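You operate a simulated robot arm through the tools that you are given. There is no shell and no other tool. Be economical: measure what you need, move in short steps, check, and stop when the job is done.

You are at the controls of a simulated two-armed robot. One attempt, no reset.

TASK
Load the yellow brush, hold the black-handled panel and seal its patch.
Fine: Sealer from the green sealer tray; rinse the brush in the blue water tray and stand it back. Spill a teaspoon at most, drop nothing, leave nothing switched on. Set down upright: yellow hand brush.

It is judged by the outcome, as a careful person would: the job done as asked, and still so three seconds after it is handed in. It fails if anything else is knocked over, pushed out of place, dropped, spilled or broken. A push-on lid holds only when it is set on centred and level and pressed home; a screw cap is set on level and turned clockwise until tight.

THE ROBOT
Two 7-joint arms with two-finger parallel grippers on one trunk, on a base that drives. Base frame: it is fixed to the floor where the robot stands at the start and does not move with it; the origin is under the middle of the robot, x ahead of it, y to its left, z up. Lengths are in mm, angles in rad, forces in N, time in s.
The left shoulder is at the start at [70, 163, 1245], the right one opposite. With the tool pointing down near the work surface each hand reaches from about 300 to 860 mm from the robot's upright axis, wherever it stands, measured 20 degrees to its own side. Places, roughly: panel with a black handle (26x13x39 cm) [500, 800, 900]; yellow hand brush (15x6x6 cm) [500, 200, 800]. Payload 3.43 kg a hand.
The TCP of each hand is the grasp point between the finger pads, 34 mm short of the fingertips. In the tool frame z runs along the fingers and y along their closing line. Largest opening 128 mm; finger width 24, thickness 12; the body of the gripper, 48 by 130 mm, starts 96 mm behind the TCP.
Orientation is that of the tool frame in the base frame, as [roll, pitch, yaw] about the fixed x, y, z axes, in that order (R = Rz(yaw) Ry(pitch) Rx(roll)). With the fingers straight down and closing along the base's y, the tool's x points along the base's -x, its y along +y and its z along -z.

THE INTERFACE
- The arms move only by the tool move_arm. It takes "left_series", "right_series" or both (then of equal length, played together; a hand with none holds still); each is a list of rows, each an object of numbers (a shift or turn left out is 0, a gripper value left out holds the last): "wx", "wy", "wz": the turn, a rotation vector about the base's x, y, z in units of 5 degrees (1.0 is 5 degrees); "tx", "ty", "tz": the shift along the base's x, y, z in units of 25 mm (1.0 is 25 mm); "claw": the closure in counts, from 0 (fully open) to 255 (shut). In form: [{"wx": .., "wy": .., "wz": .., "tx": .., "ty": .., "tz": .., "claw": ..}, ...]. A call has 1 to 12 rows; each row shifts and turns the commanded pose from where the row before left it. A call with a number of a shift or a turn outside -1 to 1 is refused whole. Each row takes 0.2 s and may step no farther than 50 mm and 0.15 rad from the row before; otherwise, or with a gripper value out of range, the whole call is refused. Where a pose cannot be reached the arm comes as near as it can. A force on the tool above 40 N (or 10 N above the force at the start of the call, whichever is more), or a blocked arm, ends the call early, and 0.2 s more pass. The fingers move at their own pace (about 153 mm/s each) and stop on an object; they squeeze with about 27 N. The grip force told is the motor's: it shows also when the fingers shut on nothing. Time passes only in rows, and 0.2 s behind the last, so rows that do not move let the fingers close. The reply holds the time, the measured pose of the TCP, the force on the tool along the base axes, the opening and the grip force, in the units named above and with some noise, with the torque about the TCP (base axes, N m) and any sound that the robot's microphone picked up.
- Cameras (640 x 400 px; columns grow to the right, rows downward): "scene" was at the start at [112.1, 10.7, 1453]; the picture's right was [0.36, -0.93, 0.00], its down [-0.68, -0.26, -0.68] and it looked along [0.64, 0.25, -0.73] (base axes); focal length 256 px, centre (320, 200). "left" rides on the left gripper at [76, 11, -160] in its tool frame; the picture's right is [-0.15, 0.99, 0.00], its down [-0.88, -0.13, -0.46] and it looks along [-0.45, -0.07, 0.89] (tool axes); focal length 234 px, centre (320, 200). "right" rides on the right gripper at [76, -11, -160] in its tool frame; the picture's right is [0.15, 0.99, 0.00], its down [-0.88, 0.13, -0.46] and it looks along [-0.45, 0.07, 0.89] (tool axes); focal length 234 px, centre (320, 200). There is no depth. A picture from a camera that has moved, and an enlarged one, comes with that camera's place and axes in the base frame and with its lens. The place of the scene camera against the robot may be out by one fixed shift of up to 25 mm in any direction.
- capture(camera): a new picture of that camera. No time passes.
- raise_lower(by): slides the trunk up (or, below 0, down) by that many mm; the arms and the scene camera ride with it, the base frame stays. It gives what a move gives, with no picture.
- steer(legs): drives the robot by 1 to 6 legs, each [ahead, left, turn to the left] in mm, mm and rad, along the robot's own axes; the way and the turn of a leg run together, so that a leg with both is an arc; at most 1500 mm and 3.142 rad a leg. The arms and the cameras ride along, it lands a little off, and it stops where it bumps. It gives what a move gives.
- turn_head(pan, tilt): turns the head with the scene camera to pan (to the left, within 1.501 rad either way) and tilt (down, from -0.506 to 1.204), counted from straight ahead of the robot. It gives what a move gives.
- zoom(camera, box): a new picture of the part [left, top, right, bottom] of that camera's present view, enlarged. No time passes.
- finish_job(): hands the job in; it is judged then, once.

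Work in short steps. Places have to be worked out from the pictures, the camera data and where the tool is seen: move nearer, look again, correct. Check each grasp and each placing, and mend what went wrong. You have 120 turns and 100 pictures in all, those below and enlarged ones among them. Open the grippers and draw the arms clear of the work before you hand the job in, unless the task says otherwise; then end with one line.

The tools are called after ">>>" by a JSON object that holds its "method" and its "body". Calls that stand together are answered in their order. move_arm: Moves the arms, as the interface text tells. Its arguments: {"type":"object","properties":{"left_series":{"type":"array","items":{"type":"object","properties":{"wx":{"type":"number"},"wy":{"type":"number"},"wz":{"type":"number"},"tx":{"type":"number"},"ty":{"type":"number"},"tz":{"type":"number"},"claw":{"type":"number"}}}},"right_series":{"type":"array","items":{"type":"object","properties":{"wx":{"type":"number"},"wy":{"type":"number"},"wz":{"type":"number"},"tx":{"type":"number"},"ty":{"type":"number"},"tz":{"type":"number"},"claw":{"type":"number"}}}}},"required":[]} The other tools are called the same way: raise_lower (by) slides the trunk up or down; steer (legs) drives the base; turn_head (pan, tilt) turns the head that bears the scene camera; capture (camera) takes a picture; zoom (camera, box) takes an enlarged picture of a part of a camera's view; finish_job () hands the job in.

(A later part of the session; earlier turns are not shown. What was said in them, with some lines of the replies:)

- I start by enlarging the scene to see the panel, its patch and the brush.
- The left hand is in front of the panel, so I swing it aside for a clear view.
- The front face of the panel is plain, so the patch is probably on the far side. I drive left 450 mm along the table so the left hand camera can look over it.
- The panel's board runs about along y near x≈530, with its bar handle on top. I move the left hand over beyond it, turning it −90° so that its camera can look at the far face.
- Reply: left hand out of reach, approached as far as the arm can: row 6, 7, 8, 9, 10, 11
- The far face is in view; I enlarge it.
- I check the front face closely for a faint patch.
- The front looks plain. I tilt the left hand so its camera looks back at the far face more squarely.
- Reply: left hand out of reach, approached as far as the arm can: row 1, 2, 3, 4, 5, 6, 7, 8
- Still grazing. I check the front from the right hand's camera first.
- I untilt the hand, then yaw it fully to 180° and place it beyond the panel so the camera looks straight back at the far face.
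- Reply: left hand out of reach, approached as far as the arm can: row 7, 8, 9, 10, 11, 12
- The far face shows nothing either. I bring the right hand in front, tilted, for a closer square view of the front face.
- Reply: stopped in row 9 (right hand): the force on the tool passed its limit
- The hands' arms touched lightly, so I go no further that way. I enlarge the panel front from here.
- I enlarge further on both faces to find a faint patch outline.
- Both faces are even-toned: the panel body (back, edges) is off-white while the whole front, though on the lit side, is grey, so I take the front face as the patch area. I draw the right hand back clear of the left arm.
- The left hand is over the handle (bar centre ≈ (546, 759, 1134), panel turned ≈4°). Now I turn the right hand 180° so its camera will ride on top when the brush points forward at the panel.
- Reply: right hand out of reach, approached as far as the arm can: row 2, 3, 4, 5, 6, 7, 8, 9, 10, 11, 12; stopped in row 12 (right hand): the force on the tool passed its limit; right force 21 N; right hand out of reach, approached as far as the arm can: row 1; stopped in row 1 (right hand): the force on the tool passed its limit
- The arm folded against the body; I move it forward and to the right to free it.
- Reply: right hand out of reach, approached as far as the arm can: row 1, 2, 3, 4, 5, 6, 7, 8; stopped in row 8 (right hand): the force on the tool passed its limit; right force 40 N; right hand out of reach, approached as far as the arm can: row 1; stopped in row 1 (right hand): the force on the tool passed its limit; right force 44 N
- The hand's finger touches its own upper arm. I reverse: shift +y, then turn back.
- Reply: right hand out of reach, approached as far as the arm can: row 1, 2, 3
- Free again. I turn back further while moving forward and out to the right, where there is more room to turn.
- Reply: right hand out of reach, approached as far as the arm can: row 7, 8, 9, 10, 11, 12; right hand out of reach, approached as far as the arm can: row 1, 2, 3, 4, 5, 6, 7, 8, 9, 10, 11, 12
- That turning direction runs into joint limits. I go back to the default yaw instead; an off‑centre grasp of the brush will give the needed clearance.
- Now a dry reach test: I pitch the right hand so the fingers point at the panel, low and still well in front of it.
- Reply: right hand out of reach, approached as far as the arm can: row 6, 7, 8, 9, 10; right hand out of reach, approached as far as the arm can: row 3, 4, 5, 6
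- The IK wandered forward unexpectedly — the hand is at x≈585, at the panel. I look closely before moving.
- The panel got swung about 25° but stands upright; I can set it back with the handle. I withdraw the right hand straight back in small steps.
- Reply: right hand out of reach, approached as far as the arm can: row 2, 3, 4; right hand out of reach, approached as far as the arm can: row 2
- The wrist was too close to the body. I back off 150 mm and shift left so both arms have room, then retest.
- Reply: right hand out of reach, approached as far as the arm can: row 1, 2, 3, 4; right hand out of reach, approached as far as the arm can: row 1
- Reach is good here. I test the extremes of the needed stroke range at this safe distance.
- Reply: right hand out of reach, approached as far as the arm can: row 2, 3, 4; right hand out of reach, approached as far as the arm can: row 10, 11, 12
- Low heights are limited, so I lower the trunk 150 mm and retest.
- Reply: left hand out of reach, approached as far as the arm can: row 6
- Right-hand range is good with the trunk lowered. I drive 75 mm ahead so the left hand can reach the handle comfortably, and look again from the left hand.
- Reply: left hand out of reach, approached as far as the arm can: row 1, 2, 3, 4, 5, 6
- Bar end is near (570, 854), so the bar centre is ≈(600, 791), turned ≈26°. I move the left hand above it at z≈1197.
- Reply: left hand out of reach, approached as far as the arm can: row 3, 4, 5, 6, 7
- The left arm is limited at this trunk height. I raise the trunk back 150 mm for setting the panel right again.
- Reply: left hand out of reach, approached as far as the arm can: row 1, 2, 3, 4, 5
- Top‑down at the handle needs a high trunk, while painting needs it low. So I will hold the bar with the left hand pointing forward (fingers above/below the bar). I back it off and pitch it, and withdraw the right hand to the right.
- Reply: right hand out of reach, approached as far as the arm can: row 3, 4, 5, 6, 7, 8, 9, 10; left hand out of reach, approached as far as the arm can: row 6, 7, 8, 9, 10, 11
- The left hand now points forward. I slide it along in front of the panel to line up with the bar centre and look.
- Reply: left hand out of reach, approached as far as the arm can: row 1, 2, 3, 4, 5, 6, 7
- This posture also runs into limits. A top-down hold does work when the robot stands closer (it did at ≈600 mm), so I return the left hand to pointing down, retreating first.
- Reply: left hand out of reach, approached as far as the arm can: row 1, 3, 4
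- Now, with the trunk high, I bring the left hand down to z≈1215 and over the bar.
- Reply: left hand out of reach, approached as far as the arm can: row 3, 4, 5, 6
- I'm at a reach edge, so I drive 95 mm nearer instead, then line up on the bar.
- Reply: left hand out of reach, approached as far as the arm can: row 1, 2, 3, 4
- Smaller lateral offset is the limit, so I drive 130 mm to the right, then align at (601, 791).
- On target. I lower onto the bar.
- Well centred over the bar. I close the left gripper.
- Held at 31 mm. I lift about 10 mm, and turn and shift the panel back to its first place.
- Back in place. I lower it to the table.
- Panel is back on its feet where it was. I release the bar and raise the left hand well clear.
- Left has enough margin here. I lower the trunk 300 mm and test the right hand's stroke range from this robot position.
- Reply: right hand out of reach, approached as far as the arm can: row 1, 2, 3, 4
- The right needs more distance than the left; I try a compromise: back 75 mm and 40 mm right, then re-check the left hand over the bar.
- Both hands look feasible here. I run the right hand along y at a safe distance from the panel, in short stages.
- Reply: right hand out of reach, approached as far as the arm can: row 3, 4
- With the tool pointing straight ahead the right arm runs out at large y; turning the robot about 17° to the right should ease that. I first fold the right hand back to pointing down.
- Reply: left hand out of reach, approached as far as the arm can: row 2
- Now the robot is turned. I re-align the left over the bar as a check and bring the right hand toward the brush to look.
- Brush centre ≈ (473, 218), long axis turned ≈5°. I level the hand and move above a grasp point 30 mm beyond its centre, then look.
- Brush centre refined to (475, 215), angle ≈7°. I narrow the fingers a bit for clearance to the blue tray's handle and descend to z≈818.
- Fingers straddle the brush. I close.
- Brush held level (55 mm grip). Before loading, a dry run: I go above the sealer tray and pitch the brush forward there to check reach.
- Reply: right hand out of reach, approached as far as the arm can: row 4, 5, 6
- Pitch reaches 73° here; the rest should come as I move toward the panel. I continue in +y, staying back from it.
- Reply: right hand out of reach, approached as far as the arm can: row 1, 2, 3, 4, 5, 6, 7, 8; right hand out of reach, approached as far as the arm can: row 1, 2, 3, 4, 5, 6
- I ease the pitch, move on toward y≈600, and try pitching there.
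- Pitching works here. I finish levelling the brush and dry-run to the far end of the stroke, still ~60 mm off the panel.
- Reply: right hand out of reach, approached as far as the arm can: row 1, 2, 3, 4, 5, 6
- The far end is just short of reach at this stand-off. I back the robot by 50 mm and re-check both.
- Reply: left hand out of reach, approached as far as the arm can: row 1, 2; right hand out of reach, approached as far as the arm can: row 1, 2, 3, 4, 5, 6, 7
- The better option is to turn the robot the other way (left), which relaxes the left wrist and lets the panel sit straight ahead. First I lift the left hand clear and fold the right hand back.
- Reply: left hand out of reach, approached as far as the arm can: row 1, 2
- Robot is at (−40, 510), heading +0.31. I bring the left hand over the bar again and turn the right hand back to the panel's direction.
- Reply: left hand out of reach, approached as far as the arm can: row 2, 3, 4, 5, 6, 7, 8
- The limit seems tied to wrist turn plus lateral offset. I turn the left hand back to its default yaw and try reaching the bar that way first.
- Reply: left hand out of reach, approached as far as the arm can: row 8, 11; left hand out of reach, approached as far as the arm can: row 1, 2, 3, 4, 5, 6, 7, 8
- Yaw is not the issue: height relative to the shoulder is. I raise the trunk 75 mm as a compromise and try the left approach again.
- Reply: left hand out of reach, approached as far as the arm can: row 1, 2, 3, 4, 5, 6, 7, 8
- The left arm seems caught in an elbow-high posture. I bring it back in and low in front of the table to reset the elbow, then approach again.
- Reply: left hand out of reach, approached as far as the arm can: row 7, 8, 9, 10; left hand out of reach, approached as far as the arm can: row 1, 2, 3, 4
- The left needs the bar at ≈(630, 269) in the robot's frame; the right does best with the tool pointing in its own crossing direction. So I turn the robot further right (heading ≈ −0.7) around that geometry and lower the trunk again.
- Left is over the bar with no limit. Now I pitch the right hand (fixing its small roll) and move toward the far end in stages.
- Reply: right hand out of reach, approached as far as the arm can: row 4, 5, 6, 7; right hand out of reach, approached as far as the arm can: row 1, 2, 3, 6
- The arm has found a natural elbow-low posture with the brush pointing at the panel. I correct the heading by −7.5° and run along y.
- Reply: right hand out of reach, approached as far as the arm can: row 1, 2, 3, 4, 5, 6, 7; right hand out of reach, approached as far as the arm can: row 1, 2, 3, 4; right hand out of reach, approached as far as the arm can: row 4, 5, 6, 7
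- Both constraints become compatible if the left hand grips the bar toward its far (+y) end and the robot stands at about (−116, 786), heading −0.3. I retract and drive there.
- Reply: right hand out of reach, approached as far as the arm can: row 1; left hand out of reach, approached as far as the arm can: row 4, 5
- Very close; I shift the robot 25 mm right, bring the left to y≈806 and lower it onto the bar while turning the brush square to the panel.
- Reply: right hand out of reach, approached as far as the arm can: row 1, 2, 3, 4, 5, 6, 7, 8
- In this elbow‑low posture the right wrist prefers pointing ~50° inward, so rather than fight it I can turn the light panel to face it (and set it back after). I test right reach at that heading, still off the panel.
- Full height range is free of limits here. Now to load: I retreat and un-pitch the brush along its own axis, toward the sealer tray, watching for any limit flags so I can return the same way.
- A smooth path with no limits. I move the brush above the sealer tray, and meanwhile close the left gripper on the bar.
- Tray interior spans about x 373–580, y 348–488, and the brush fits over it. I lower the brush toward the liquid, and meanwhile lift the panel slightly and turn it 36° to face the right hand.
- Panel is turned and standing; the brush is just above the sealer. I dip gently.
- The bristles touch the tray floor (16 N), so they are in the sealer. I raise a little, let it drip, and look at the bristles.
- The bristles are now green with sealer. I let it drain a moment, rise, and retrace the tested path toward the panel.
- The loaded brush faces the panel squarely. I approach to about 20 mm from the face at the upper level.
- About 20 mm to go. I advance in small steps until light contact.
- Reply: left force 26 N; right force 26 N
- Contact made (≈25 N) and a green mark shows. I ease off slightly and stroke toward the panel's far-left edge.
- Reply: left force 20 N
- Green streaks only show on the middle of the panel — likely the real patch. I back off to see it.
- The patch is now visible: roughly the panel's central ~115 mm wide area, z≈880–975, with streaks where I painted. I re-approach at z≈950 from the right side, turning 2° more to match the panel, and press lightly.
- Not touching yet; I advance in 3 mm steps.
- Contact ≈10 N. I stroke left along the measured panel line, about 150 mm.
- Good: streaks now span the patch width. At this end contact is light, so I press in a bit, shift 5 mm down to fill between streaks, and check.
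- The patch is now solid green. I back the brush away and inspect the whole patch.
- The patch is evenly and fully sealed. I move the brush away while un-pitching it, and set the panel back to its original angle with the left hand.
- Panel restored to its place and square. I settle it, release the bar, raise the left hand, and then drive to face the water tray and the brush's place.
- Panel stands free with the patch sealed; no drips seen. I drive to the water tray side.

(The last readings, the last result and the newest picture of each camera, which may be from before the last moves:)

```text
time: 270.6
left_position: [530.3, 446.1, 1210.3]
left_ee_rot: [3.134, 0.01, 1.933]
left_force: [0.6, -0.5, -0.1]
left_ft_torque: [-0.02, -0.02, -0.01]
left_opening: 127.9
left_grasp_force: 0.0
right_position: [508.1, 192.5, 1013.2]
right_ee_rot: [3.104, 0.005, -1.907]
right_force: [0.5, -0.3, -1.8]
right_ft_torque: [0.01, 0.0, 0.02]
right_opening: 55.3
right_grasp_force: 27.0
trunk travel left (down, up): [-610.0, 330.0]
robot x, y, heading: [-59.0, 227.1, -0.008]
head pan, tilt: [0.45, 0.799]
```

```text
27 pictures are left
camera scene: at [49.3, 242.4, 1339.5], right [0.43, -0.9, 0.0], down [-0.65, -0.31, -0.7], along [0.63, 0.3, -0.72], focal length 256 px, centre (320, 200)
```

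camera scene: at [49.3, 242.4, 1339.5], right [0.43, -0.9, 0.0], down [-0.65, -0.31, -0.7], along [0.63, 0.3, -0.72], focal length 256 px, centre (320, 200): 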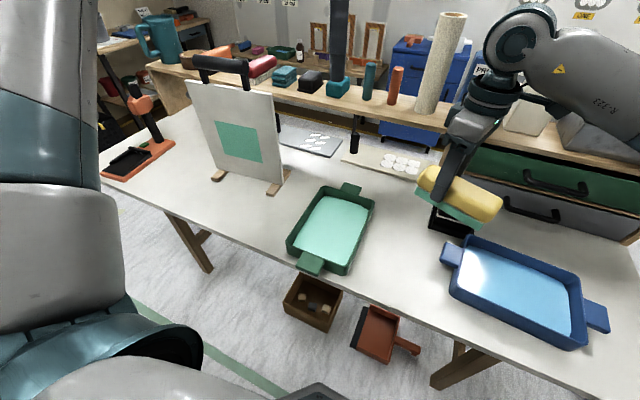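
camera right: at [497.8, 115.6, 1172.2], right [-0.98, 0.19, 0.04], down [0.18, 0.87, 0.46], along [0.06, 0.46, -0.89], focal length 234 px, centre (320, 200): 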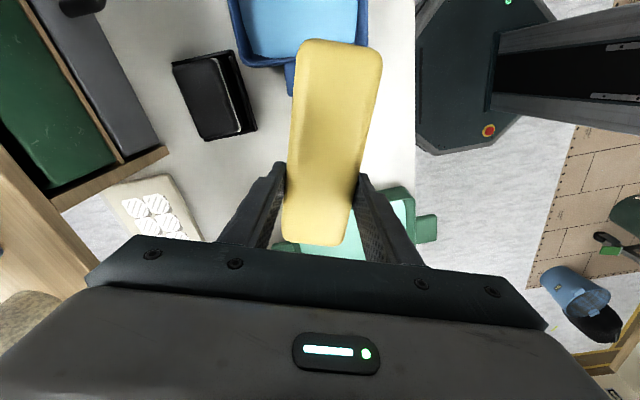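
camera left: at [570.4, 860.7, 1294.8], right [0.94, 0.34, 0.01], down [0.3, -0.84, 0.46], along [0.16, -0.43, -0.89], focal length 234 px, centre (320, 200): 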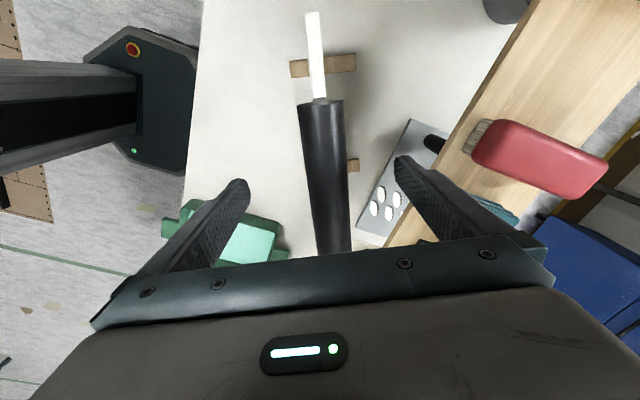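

I move the brush above the water tray, with its long axis along the tray's long side, and look again.

>>> {"method": "move_arm", "body": {"right_series": [{"wz": 0.5, "ty": -0.94, "tx": -0.1}, {"wz": 0.5, "ty": -0.94, "tx": -0.1}, {"wz": 0.5, "ty": -0.94, "tx": -0.1}, {"wz": 0.5, "ty": -0.94, "tx": -0.1}, {"wz": 0.5, "ty": -0.94, "tx": -0.1}, {"wz": 0.5, "ty": -0.94, "tx": -0.1}, {"wz": 0.5, "ty": -0.94, "tx": -0.1}, {"wz": 0.6, "ty": -0.94, "tx": -0.1}]}}

>>> {"method": "capture", "body": {"camera": "right"}}

>>> {"method": "zoom", "body": {"camera": "scene", "box": [400, 150, 640, 370]}}

```text
time: 272.4
left_position: [529.3, 445.3, 1211.0]
left_ee_rot: [3.134, 0.011, 1.936]
left_force: [-0.7, 0.3, 0.0]
left_ft_torque: [-0.01, 0.01, 0.0]
left_opening: 128.0
left_grasp_force: 0.1
right_position: [352.6, 62.4, 1021.8]
right_ee_rot: [3.105, 0.004, -1.556]
right_force: [0.5, 0.1, -1.5]
right_ft_torque: [0.04, 0.01, 0.0]
right_opening: 55.4
right_grasp_force: 27.2
right hand out of reach, approached as far as the arm can: row 1, 2, 3, 4, 5, 6, 7, 8
trunk travel left (down, up): [-610.0, 330.0]
robot x, y, heading: [-59.2, 226.9, -0.012]
head pan, tilt: [0.45, 0.799]
```

```text
26 pictures are left
camera right: at [370.0, -14.6, 1181.1], right [-0.99, -0.16, 0.03], down [-0.13, 0.88, 0.46], along [-0.1, 0.45, -0.89], focal length 234 px, centre (320, 200)
```

right: 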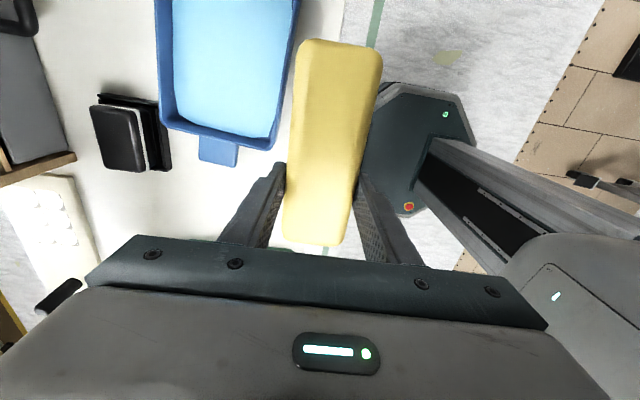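

```text
1.82 times, centred on (520, 260) of scene
camera zoom: at [48.0, 241.8, 1339.6], right [0.43, -0.9, 0.0], down [-0.65, -0.31, -0.7], along [0.63, 0.3, -0.72], focal length 465 px, centre (-44, 91)
```

zoom: 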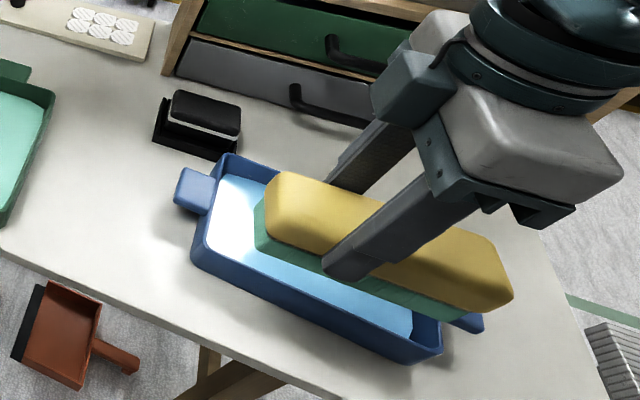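

Another reach edge. I shift the robot 110 mm to the left so the tray lies better for the right arm, then move over it.

>>> {"method": "steer", "body": {"legs": [[0, 110, 0]]}}

>>> {"method": "move_arm", "body": {"right_series": [{"ty": -0.9, "tx": 0.6}, {"ty": -0.9, "tx": 0.6}, {"ty": -0.9, "tx": 0.6}, {"ty": -0.9, "tx": 0.6}, {"ty": -0.9, "tx": 0.6}, {"ty": -0.9, "tx": 0.6}, {"ty": -0.9, "tx": 0.8}, {"tx": 0.8}]}}

>>> {"method": "capture", "body": {"camera": "right"}}

```text
time: 273.6
left_position: [531.5, 553.8, 1209.8]
left_ee_rot: [3.134, 0.01, 1.933]
left_force: [0.2, 0.1, -0.5]
left_ft_torque: [0.0, 0.02, 0.0]
left_opening: 128.1
left_grasp_force: 0.1
right_position: [355.3, 170.2, 1022.6]
right_ee_rot: [3.107, 0.005, -1.556]
right_force: [-0.1, -0.3, -1.2]
right_ft_torque: [0.02, 0.03, -0.02]
right_opening: 55.4
right_grasp_force: 27.0
trunk travel left (down, up): [-610.0, 330.0]
robot x, y, heading: [-59.8, 336.0, -0.01]
head pan, tilt: [0.45, 0.799]
```

```text
time: 275.4
left_position: [531.8, 554.6, 1210.7]
left_ee_rot: [3.133, 0.012, 1.931]
left_force: [-1.0, 0.4, 0.0]
left_ft_torque: [-0.04, 0.01, 0.04]
left_opening: 128.1
left_grasp_force: 0.0
right_position: [339.4, 145.4, 1028.9]
right_ee_rot: [3.107, 0.004, -1.558]
right_force: [-0.1, 0.2, -1.2]
right_ft_torque: [0.03, 0.0, 0.01]
right_opening: 55.5
right_grasp_force: 26.9
right hand out of reach, approached as far as the arm can: row 1, 2, 3, 4, 5, 6, 7, 8
trunk travel left (down, up): [-610.0, 330.0]
robot x, y, heading: [-60.6, 334.4, -0.012]
head pan, tilt: [0.45, 0.799]
```

```text
24 pictures are left
camera right: at [355.6, 69.4, 1188.1], right [-0.99, -0.16, 0.03], down [-0.13, 0.88, 0.46], along [-0.1, 0.45, -0.89], focal length 234 px, centre (320, 200)
```

right: 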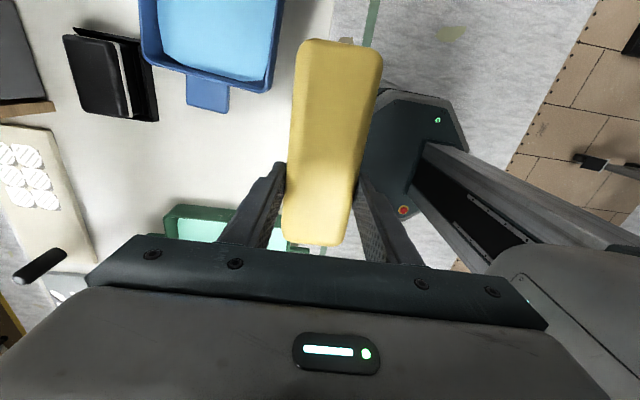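

The limit is the wrist turn. I turn the brush back to about −2.0 rad (25° off the tray axis still fits) and drive right so the arm points leftward at the tray.

>>> {"method": "move_arm", "body": {"right_series": [{"wz": -0.9, "tx": 0.6, "ty": 0.4}, {"wz": -0.9, "tx": 0.6, "ty": 0.4}, {"wz": -0.9, "tx": 0.6, "ty": 0.4}, {"wz": -0.9, "tx": 0.6, "ty": 0.4}, {"wz": -0.8, "tx": 0.6, "ty": 0.4}, {"wz": -0.6, "tx": 0.6, "ty": 0.4}, {"tx": 0.6, "ty": 0.4}, {"tx": 0.6}, {"tx": 0.6}]}}

>>> {"method": "steer", "body": {"legs": [[0, -245, 0]]}}

>>> {"method": "capture", "body": {"camera": "right"}}

```text
time: 277.4
left_position: [531.0, 553.6, 1210.0]
left_ee_rot: [3.134, 0.01, 1.933]
left_force: [0.1, 0.1, -0.1]
left_ft_torque: [-0.05, 0.01, 0.0]
left_opening: 127.6
left_grasp_force: 0.0
right_position: [473.1, 217.0, 1027.5]
right_ee_rot: [3.106, 0.003, -1.992]
right_force: [0.5, 0.9, -1.7]
right_ft_torque: [0.01, -0.04, -0.01]
right_opening: 55.5
right_grasp_force: 27.1
trunk travel left (down, up): [-610.0, 330.0]
robot x, y, heading: [-59.0, 336.9, -0.01]
head pan, tilt: [0.45, 0.799]
```

```text
time: 279.2
left_position: [529.0, 311.8, 1210.0]
left_ee_rot: [3.135, 0.01, 1.932]
left_force: [-0.5, -1.0, -0.9]
left_ft_torque: [-0.01, -0.03, -0.02]
left_opening: 128.2
left_grasp_force: 0.1
right_position: [469.9, -26.0, 1028.2]
right_ee_rot: [3.106, 0.003, -1.994]
right_force: [0.6, 0.0, -1.7]
right_ft_torque: [0.06, -0.01, -0.03]
right_opening: 55.3
right_grasp_force: 27.1
trunk travel left (down, up): [-610.0, 330.0]
robot x, y, heading: [-64.3, 90.6, -0.011]
head pan, tilt: [0.45, 0.799]
```

```text
23 pictures are left
camera right: at [452.9, -102.6, 1187.6], right [-0.96, 0.27, 0.03], down [0.26, 0.85, 0.46], along [0.1, 0.45, -0.89], focal length 234 px, centre (320, 200)
```

right: 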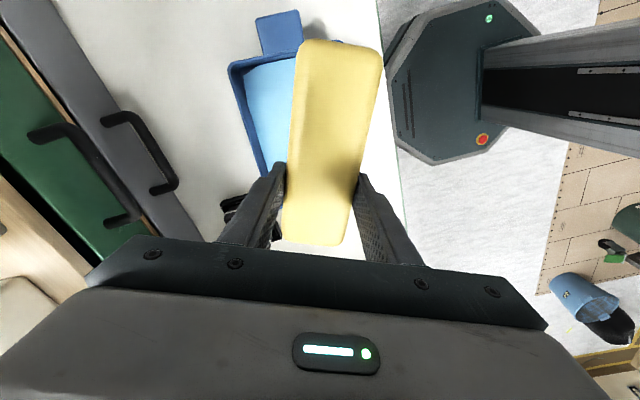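

No limits here. The water tray's centre is ≈(492, −32), tilted ≈9°, so the brush fits. I centre over it and lower to just above the water.

>>> {"method": "move_arm", "body": {"right_series": [{"tx": 0.7, "ty": 0.42, "tz": -0.5, "wz": 0.3}, {"tx": 0.66, "ty": 0.42, "tz": -0.5, "wz": 0.3}, {"tz": -1}, {"tz": -1}, {"tz": -1}, {"tz": -1}, {"tz": -0.9}, {"tz": -0.6}]}}

>>> {"method": "capture", "body": {"camera": "right"}}

>>> {"method": "zoom", "body": {"camera": "scene", "box": [340, 150, 560, 380]}}

```text
time: 281.0
left_position: [528.7, 310.7, 1210.2]
left_ee_rot: [3.136, 0.008, 1.933]
left_force: [-0.2, -0.8, 0.1]
left_ft_torque: [-0.03, 0.0, 0.02]
left_opening: 128.1
left_grasp_force: 0.0
right_position: [505.0, -5.7, 964.7]
right_ee_rot: [3.103, 0.003, -1.945]
right_force: [0.0, 0.0, -0.9]
right_ft_torque: [0.04, 0.0, -0.02]
right_opening: 55.5
right_grasp_force: 27.4
right hand out of reach, approached as far as the arm can: row 4, 5, 6, 7, 8
trunk travel left (down, up): [-610.0, 330.0]
robot x, y, heading: [-63.5, 92.9, -0.007]
head pan, tilt: [0.45, 0.799]
```

```text
22 pictures are left
camera right: at [491.2, -83.2, 1123.5], right [-0.97, 0.23, 0.04], down [0.22, 0.86, 0.46], along [0.07, 0.46, -0.89], focal length 234 px, centre (320, 200)
```

right: 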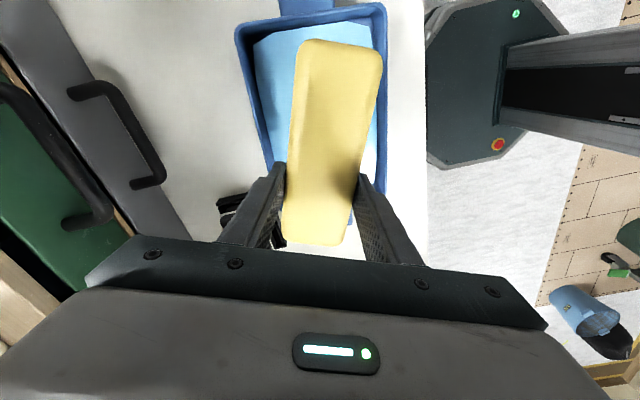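

```text
1.74 times, centred on (450, 265) of scene
camera zoom: at [47.4, 108.1, 1339.5], right [0.43, -0.9, 0.0], down [-0.65, -0.31, -0.7], along [0.63, 0.3, -0.72], focal length 445 px, centre (94, 87)
```

zoom: 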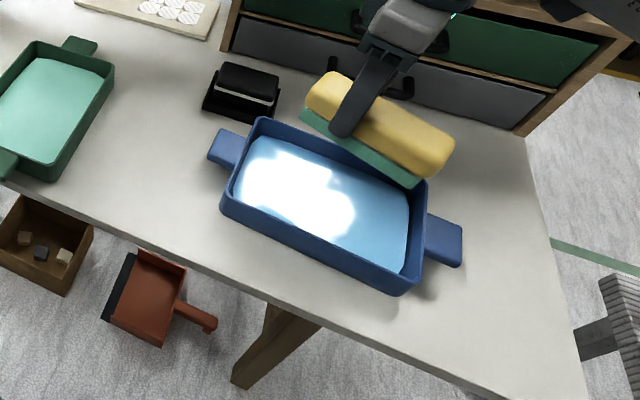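

Well centred, but the arm cannot go lower here, so I lower with the trunk: 120 mm, then a bit more.

>>> {"method": "raise_lower", "body": {"by": -122}}

>>> {"method": "zoom", "body": {"camera": "scene", "box": [340, 130, 560, 360]}}

```text
time: 282.5
left_position: [527.1, 310.6, 1088.8]
left_ee_rot: [3.135, 0.011, 1.931]
left_force: [0.2, -0.1, -0.5]
left_ft_torque: [0.01, 0.01, 0.0]
left_opening: 128.1
left_grasp_force: 0.0
right_position: [503.2, -4.3, 842.4]
right_ee_rot: [3.105, 0.003, -1.946]
right_force: [-0.4, 0.7, -0.3]
right_ft_torque: [0.04, 0.0, 0.0]
right_opening: 55.3
right_grasp_force: 26.9
trunk travel left (down, up): [-488.0, 452.0]
robot x, y, heading: [-62.5, 95.8, -0.01]
head pan, tilt: [0.45, 0.799]
```

```text
1.74 times, centred on (450, 245) of scene
camera zoom: at [47.0, 108.2, 1217.6], right [0.43, -0.9, 0.0], down [-0.65, -0.31, -0.7], along [0.63, 0.3, -0.72], focal length 445 px, centre (94, 122)
```

zoom: 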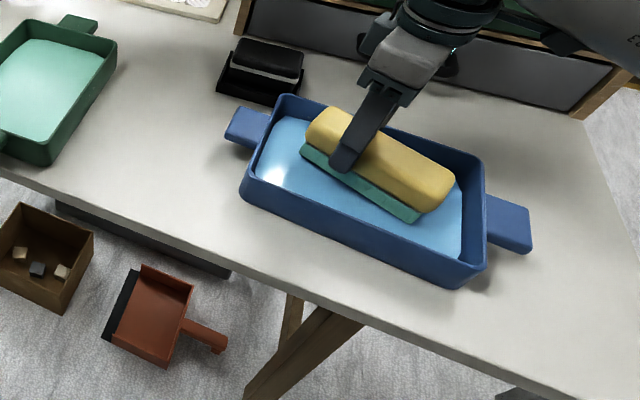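

Inside the tray with room all round. I lower 14 mm more into the water and swish gently.

>>> {"method": "raise_lower", "body": {"by": -14}}

>>> {"method": "move_arm", "body": {"right_series": [{"ty": -0.4, "tx": -0.15}, {"ty": -0.4, "tx": -0.15}, {"ty": 0.4, "tx": 0.15}, {"ty": 0.4, "tx": 0.15}, {"ty": -0.4, "tx": -0.15}, {"ty": -0.4, "tx": -0.15}, {"ty": 0.4, "tx": 0.15}, {"ty": 0.4, "tx": 0.15}, {"ty": -0.4, "tx": -0.15}, {"ty": -0.4, "tx": -0.15}, {"ty": 0.4, "tx": 0.15}, {"ty": 0.4, "tx": 0.15}]}}

>>> {"method": "zoom", "body": {"camera": "scene", "box": [340, 130, 560, 360]}}

```text
time: 283.2
left_position: [528.6, 311.1, 1074.6]
left_ee_rot: [3.133, 0.011, 1.932]
left_force: [0.0, 0.4, 1.1]
left_ft_torque: [0.05, -0.03, 0.01]
left_opening: 127.9
left_grasp_force: 0.1
right_position: [504.3, -5.3, 828.8]
right_ee_rot: [3.105, 0.006, -1.944]
right_force: [-0.3, 0.1, -2.3]
right_ft_torque: [0.02, -0.03, 0.02]
right_opening: 55.4
right_grasp_force: 27.3
trunk travel left (down, up): [-474.0, 466.0]
robot x, y, heading: [-60.7, 94.5, -0.015]
head pan, tilt: [0.45, 0.799]
```

```text
time: 285.8
left_position: [529.7, 311.1, 1074.6]
left_ee_rot: [3.135, 0.009, 1.933]
left_force: [1.0, -0.2, 0.0]
left_ft_torque: [0.0, -0.04, 0.01]
left_opening: 128.1
left_grasp_force: 0.1
right_position: [504.0, -5.7, 828.2]
right_ee_rot: [3.106, 0.003, -1.946]
right_force: [1.5, -0.5, -1.2]
right_ft_torque: [0.04, -0.02, -0.03]
right_opening: 55.5
right_grasp_force: 26.5
trunk travel left (down, up): [-474.0, 466.0]
robot x, y, heading: [-61.0, 91.5, -0.008]
head pan, tilt: [0.45, 0.799]
```

```text
1.74 times, centred on (450, 245) of scene
camera zoom: at [47.3, 108.3, 1203.5], right [0.43, -0.9, 0.0], down [-0.65, -0.31, -0.7], along [0.63, 0.3, -0.72], focal length 445 px, centre (94, 122)
```

zoom: 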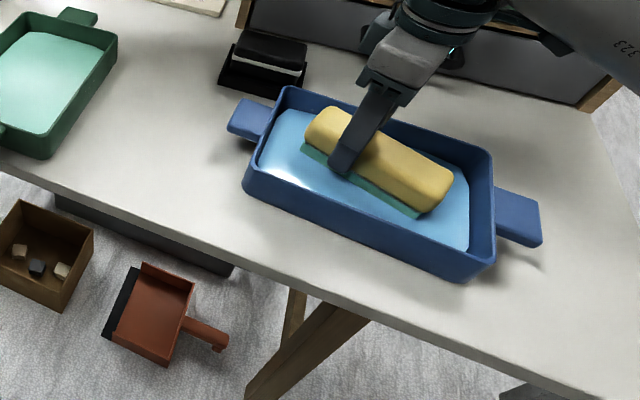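

Bristles still look green; I go 5 mm deeper and swish again, then lift to look.

>>> {"method": "raise_lower", "body": {"by": -5}}

>>> {"method": "move_arm", "body": {"right_series": [{"ty": -0.4, "tx": -0.15}, {"ty": -0.4, "tx": -0.15}, {"ty": 0.4, "tx": 0.15}, {"ty": 0.4, "tx": 0.15}, {"ty": -0.4, "tx": -0.15}, {"ty": -0.4, "tx": -0.15}, {"ty": 0.4, "tx": 0.15}, {"ty": 0.4, "tx": 0.15}, {"ty": -0.4, "tx": -0.15}, {"ty": -0.4, "tx": -0.15}, {"ty": 0.4, "tx": 0.15}, {"ty": 0.4, "tx": 0.15}]}}

>>> {"method": "raise_lower", "body": {"by": 35}}

>>> {"method": "zoom", "body": {"camera": "scene", "box": [340, 130, 560, 360]}}

```text
time: 286.3
left_position: [527.6, 311.1, 1070.0]
left_ee_rot: [3.135, 0.01, 1.935]
left_force: [0.0, 0.4, 0.3]
left_ft_torque: [0.0, 0.0, -0.01]
left_opening: 127.9
left_grasp_force: 0.1
right_position: [505.7, -3.7, 824.9]
right_ee_rot: [3.105, 0.003, -1.943]
right_force: [2.9, 3.4, 7.9]
right_ft_torque: [-0.73, -0.07, 0.24]
right_opening: 55.8
right_grasp_force: 27.2
trunk travel left (down, up): [-469.0, 471.0]
robot x, y, heading: [-60.5, 92.6, -0.01]
head pan, tilt: [0.45, 0.799]
```

```text
time: 288.9
left_position: [527.6, 310.8, 1069.8]
left_ee_rot: [3.132, 0.011, 1.931]
left_force: [0.1, 1.0, 0.7]
left_ft_torque: [0.01, 0.04, 0.01]
left_opening: 128.3
left_grasp_force: 0.0
right_position: [503.5, -5.3, 823.5]
right_ee_rot: [3.107, 0.002, -1.946]
right_force: [-2.0, -2.4, 9.4]
right_ft_torque: [-0.09, -0.17, -0.08]
right_opening: 55.6
right_grasp_force: 27.5
trunk travel left (down, up): [-469.0, 471.0]
robot x, y, heading: [-64.4, 93.2, -0.01]
head pan, tilt: [0.45, 0.799]
```

```text
time: 289.7
left_position: [528.8, 311.8, 1104.0]
left_ee_rot: [3.135, 0.012, 1.934]
left_force: [-0.1, -0.5, -0.5]
left_ft_torque: [0.01, 0.02, -0.04]
left_opening: 128.1
left_grasp_force: 0.0
right_position: [505.1, -3.1, 857.6]
right_ee_rot: [3.106, 0.003, -1.946]
right_force: [1.0, -0.2, -0.7]
right_ft_torque: [0.03, -0.04, 0.0]
right_opening: 55.4
right_grasp_force: 27.2
trunk travel left (down, up): [-504.0, 436.0]
robot x, y, heading: [-65.1, 92.6, -0.011]
head pan, tilt: [0.45, 0.799]
```

```text
1.74 times, centred on (450, 245) of scene
camera zoom: at [48.0, 108.4, 1233.4], right [0.43, -0.9, 0.0], down [-0.65, -0.31, -0.7], along [0.63, 0.3, -0.72], focal length 445 px, centre (94, 122)
```

zoom: 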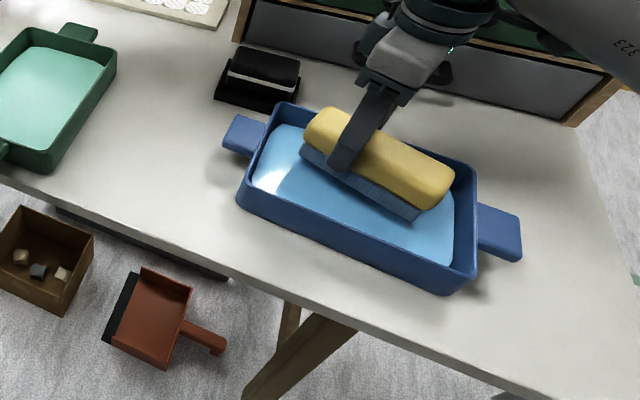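

The bristles are rinsed. I raise it over the tray, let it drip, then drive left and turn the brush back toward its home orientation.

>>> {"method": "raise_lower", "body": {"by": 60}}

>>> {"method": "move_arm", "body": {"right_series": [{}, {}, {}, {}, {}, {}, {}, {}, {}, {}, {}, {}]}}

>>> {"method": "raise_lower", "body": {"by": 60}}

>>> {"method": "steer", "body": {"legs": [[0, 235, 0]]}}

>>> {"method": "move_arm", "body": {"right_series": [{"wz": -1}, {"wz": -1}, {"wz": -1}, {"wz": -1}, {"wz": -1}, {"wz": -1}, {"wz": -1}, {"wz": -1}, {"wz": -1}, {"wz": -1}, {"wz": -1}, {"wz": -1}]}}

>>> {"method": "capture", "body": {"camera": "right"}}

>>> {"method": "capture", "body": {"camera": "scene"}}

```text
time: 290.7
left_position: [529.1, 311.5, 1164.7]
left_ee_rot: [3.135, 0.009, 1.932]
left_force: [0.6, -0.7, -0.2]
left_ft_torque: [0.01, 0.0, 0.02]
left_opening: 127.9
left_grasp_force: 0.0
right_position: [505.0, -5.1, 917.0]
right_ee_rot: [3.105, 0.003, -1.947]
right_force: [0.6, 0.0, -2.2]
right_ft_torque: [0.03, -0.02, 0.01]
right_opening: 55.4
right_grasp_force: 26.8
trunk travel left (down, up): [-564.0, 376.0]
robot x, y, heading: [-63.4, 89.4, -0.008]
head pan, tilt: [0.45, 0.799]
```

```text
time: 293.3
left_position: [528.5, 311.9, 1164.0]
left_ee_rot: [3.133, 0.01, 1.931]
left_force: [-0.5, -0.2, 0.6]
left_ft_torque: [0.0, -0.01, 0.0]
left_opening: 128.0
left_grasp_force: 0.1
right_position: [505.2, -3.7, 917.7]
right_ee_rot: [3.106, 0.003, -1.945]
right_force: [-0.5, -1.1, -1.5]
right_ft_torque: [0.04, -0.04, 0.01]
right_opening: 55.7
right_grasp_force: 26.7
trunk travel left (down, up): [-564.0, 376.0]
robot x, y, heading: [-62.9, 92.6, -0.016]
head pan, tilt: [0.45, 0.799]
```

```text
time: 294.3
left_position: [528.3, 311.1, 1225.0]
left_ee_rot: [3.133, 0.011, 1.934]
left_force: [-0.4, 0.6, -0.4]
left_ft_torque: [0.03, 0.0, 0.01]
left_opening: 127.9
left_grasp_force: 0.1
right_position: [504.9, -4.3, 977.7]
right_ee_rot: [3.105, 0.002, -1.944]
right_force: [0.4, -0.1, -2.3]
right_ft_torque: [0.0, -0.02, 0.0]
right_opening: 55.3
right_grasp_force: 27.1
trunk travel left (down, up): [-624.0, 316.0]
robot x, y, heading: [-62.8, 91.8, -0.012]
head pan, tilt: [0.45, 0.799]
```

```text
time: 296.0
left_position: [531.6, 543.0, 1223.4]
left_ee_rot: [3.135, 0.009, 1.932]
left_force: [-0.3, -0.2, 0.0]
left_ft_torque: [-0.06, 0.02, -0.01]
left_opening: 128.1
left_grasp_force: 0.0
right_position: [508.3, 227.5, 978.4]
right_ee_rot: [3.105, 0.004, -1.948]
right_force: [-0.1, -0.4, -1.4]
right_ft_torque: [-0.01, -0.02, -0.02]
right_opening: 55.5
right_grasp_force: 26.7
trunk travel left (down, up): [-624.0, 316.0]
robot x, y, heading: [-61.1, 322.4, -0.014]
head pan, tilt: [0.45, 0.799]
```

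```text
time: 298.6
left_position: [530.9, 543.3, 1224.1]
left_ee_rot: [3.136, 0.01, 1.93]
left_force: [-0.3, 0.5, 1.0]
left_ft_torque: [-0.01, -0.04, -0.02]
left_opening: 128.1
left_grasp_force: 0.0
right_position: [508.3, 228.0, 978.0]
right_ee_rot: [3.104, 0.004, -2.994]
right_force: [-0.2, -0.1, -1.9]
right_ft_torque: [-0.01, -0.07, 0.02]
right_opening: 55.9
right_grasp_force: 26.8
trunk travel left (down, up): [-624.0, 316.0]
robot x, y, heading: [-60.7, 326.2, -0.013]
head pan, tilt: [0.45, 0.799]
```

```text
17 pictures are left
camera right: at [433.4, 199.7, 1137.0], right [-0.29, 0.96, 0.04], down [0.85, 0.24, 0.46], along [0.43, 0.16, -0.89], focal length 234 px, centre (320, 200)
```

right: 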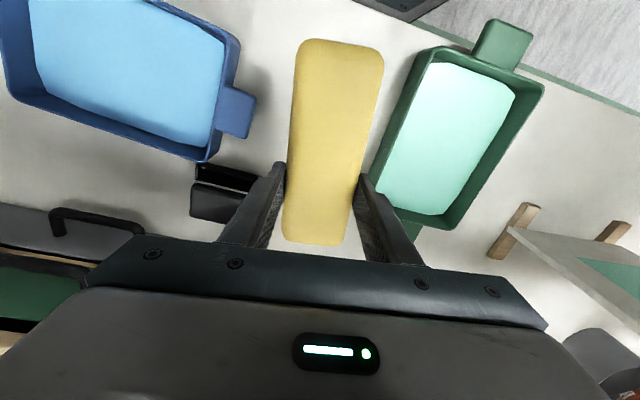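

```text
16 pictures are left
camera scene: at [49.9, 340.9, 1353.5], right [0.42, -0.91, 0.0], down [-0.65, -0.3, -0.7], along [0.63, 0.3, -0.72], focal length 256 px, centre (320, 200)
```

scene: 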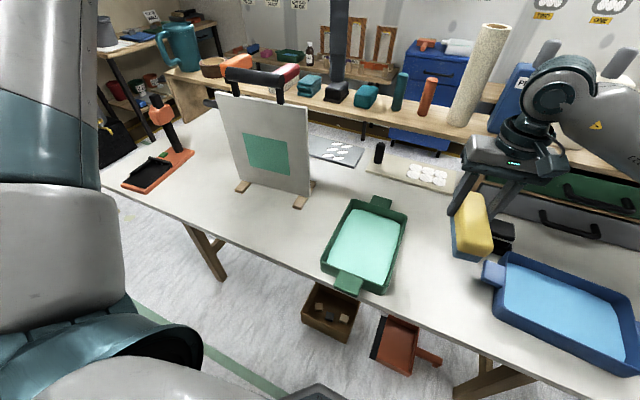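

I move above the brush's original spot, level it, and descend to about 10 mm above the table.

>>> {"method": "move_arm", "body": {"right_series": [{"tx": -0.21, "ty": -0.32, "wz": -0.36, "wx": -0.43}, {"tz": -1}, {"tz": -1}, {"tz": -1}, {"tz": -1}, {"tz": -1}, {"tz": -0.8}, {}]}}

>>> {"method": "zoom", "body": {"camera": "scene", "box": [400, 150, 560, 300]}}

```text
time: 300.4
left_position: [531.1, 542.7, 1224.4]
left_ee_rot: [3.134, 0.011, 1.932]
left_force: [0.3, 0.6, -0.5]
left_ft_torque: [0.02, -0.02, 0.04]
left_opening: 128.0
left_grasp_force: 0.0
right_position: [501.3, 223.0, 833.6]
right_ee_rot: [-3.138, -0.001, -3.026]
right_force: [-0.5, -0.1, -1.0]
right_ft_torque: [0.04, -0.01, 0.07]
right_opening: 55.7
right_grasp_force: 26.7
trunk travel left (down, up): [-624.0, 316.0]
robot x, y, heading: [-62.3, 327.9, -0.013]
head pan, tilt: [0.45, 0.799]
```

```text
2.67 times, centred on (480, 225) of scene
camera zoom: at [49.8, 341.0, 1353.5], right [0.42, -0.91, 0.0], down [-0.65, -0.3, -0.7], along [0.63, 0.3, -0.72], focal length 682 px, centre (-107, 133)
```

zoom: 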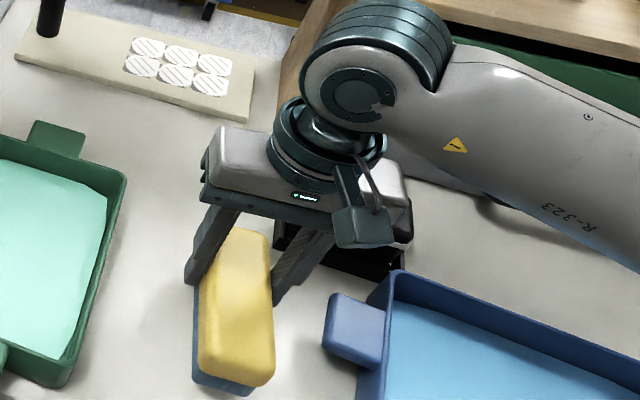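

I lower the last bit until the bristles rest on the table.

>>> {"method": "move_arm", "body": {"right_series": [{"tz": -0.25, "ty": -0.1, "tx": 0.05}, {"tz": -0.15}, {"tz": -0.12}, {}]}}

```text
time: 301.4
left_position: [530.9, 543.0, 1223.8]
left_ee_rot: [3.134, 0.011, 1.933]
left_force: [0.4, 0.6, 0.8]
left_ft_torque: [0.04, -0.02, 0.0]
left_opening: 128.2
left_grasp_force: 0.1
right_position: [503.3, 218.0, 820.0]
right_ee_rot: [-3.14, -0.002, -3.026]
right_force: [-0.2, -0.2, -2.1]
right_ft_torque: [0.04, -0.01, 0.02]
right_opening: 55.5
right_grasp_force: 27.2
trunk travel left (down, up): [-624.0, 316.0]
robot x, y, heading: [-61.3, 325.8, -0.014]
head pan, tilt: [0.45, 0.799]
```

>>> {"method": "move_arm", "body": {"right_series": [{"tz": -0.06}, {"tz": -0.06}, {}]}}

```text
time: 302.2
left_position: [529.7, 543.0, 1224.3]
left_ee_rot: [3.135, 0.012, 1.929]
left_force: [-0.2, -0.5, -0.6]
left_ft_torque: [-0.03, 0.01, 0.04]
left_opening: 128.0
left_grasp_force: 0.1
right_position: [503.9, 217.1, 818.3]
right_ee_rot: [-3.14, -0.001, -3.028]
right_force: [-0.6, -0.5, 5.4]
right_ft_torque: [0.09, -0.28, 0.0]
right_opening: 55.4
right_grasp_force: 27.4
trunk travel left (down, up): [-624.0, 316.0]
robot x, y, heading: [-60.3, 324.8, -0.012]
head pan, tilt: [0.45, 0.799]
```

Contact felt. I open the fingers partly (clear of the blue tray's handle), then rise straight up.

>>> {"method": "move_arm", "body": {"right_series": [{"claw": 70}, {}, {}, {"tz": 0.5}, {"tz": 0.8}, {"tz": 1}, {"tz": 1}, {"tz": 1}, {"tz": 1}, {"tz": 1}]}}

>>> {"method": "capture", "body": {"camera": "right"}}

>>> {"method": "capture", "body": {"camera": "scene"}}

```text
time: 304.4
left_position: [530.8, 543.0, 1224.5]
left_ee_rot: [3.133, 0.01, 1.932]
left_force: [0.2, 0.5, 0.1]
left_ft_torque: [-0.01, 0.0, -0.02]
left_opening: 127.9
left_grasp_force: 0.0
right_position: [501.6, 217.3, 974.1]
right_ee_rot: [-3.139, -0.001, -3.024]
right_force: [0.0, 0.0, 0.1]
right_ft_torque: [-0.01, -0.02, 0.03]
right_opening: 92.4
right_grasp_force: 0.0
trunk travel left (down, up): [-624.0, 316.0]
robot x, y, heading: [-61.2, 326.2, -0.011]
head pan, tilt: [0.45, 0.799]
```

```text
14 pictures are left
camera right: at [427.7, 198.3, 1135.1], right [-0.26, 0.97, 0.0], down [0.86, 0.23, 0.45], along [0.44, 0.12, -0.89], focal length 234 px, centre (320, 200)
```

right: 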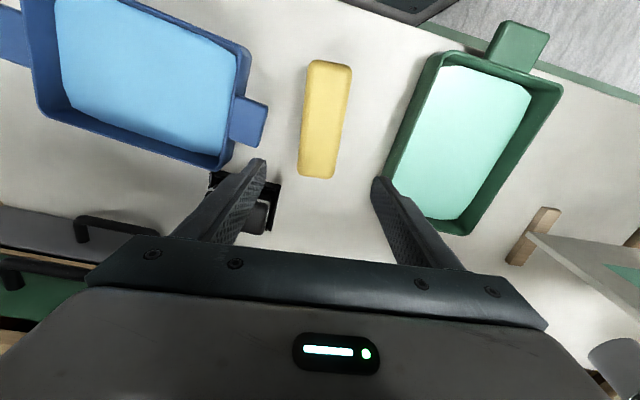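

```text
13 pictures are left
camera scene: at [49.5, 341.2, 1353.5], right [0.42, -0.91, 0.0], down [-0.65, -0.3, -0.7], along [0.63, 0.3, -0.72], focal length 256 px, centre (320, 200)
```

scene: 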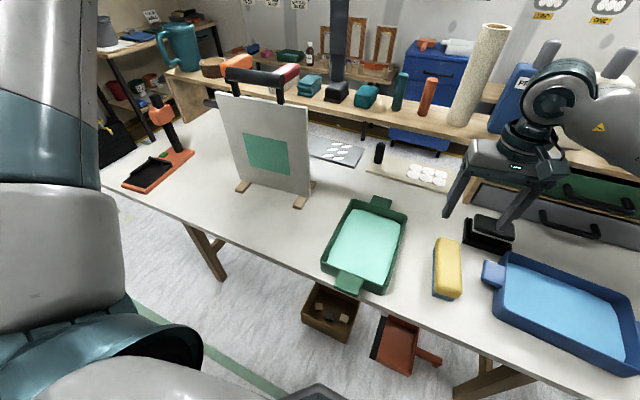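

The brush stands upright at its place, the panel is sealed and standing, trays undisturbed. I draw both arms back clear with grippers open.

>>> {"method": "move_arm", "body": {"right_series": [{"tz": 1, "claw": 0}, {"tz": 1}, {"tz": 1, "tx": -0.8}, {"tz": 1, "tx": -0.8}, {"tx": -0.8}, {"tx": -0.8}], "left_series": [{"tx": -0.6}, {"tx": -0.6}, {"tx": -0.6}, {"tx": -0.6}, {"tx": -0.6}, {}]}}

>>> {"method": "finish_job", "body": {}}

```text
time: 305.8
left_position: [455.5, 542.0, 1222.9]
left_ee_rot: [3.134, 0.011, 1.933]
left_force: [0.1, 0.0, 0.3]
left_ft_torque: [0.01, -0.01, -0.02]
left_opening: 127.8
left_grasp_force: 0.1
right_position: [423.2, 218.4, 1076.1]
right_ee_rot: [-3.14, -0.002, -3.026]
right_force: [0.2, -1.0, 0.6]
right_ft_torque: [-0.04, 0.0, 0.01]
right_opening: 128.2
right_grasp_force: 0.0
trunk travel left (down, up): [-624.0, 316.0]
robot x, y, heading: [-61.7, 326.3, -0.009]
head pan, tilt: [0.45, 0.799]
```

```text
The job is handed in.
```

The patch is sealed evenly with sealer from the green tray while the left hand held the panel, the brush is rinsed and standing upright at its place, no spills were seen and nothing was switched on; early on I swung the panel about 25° by accident, and it was later turned 36° to paint, but it is back on its feet at about its first place.
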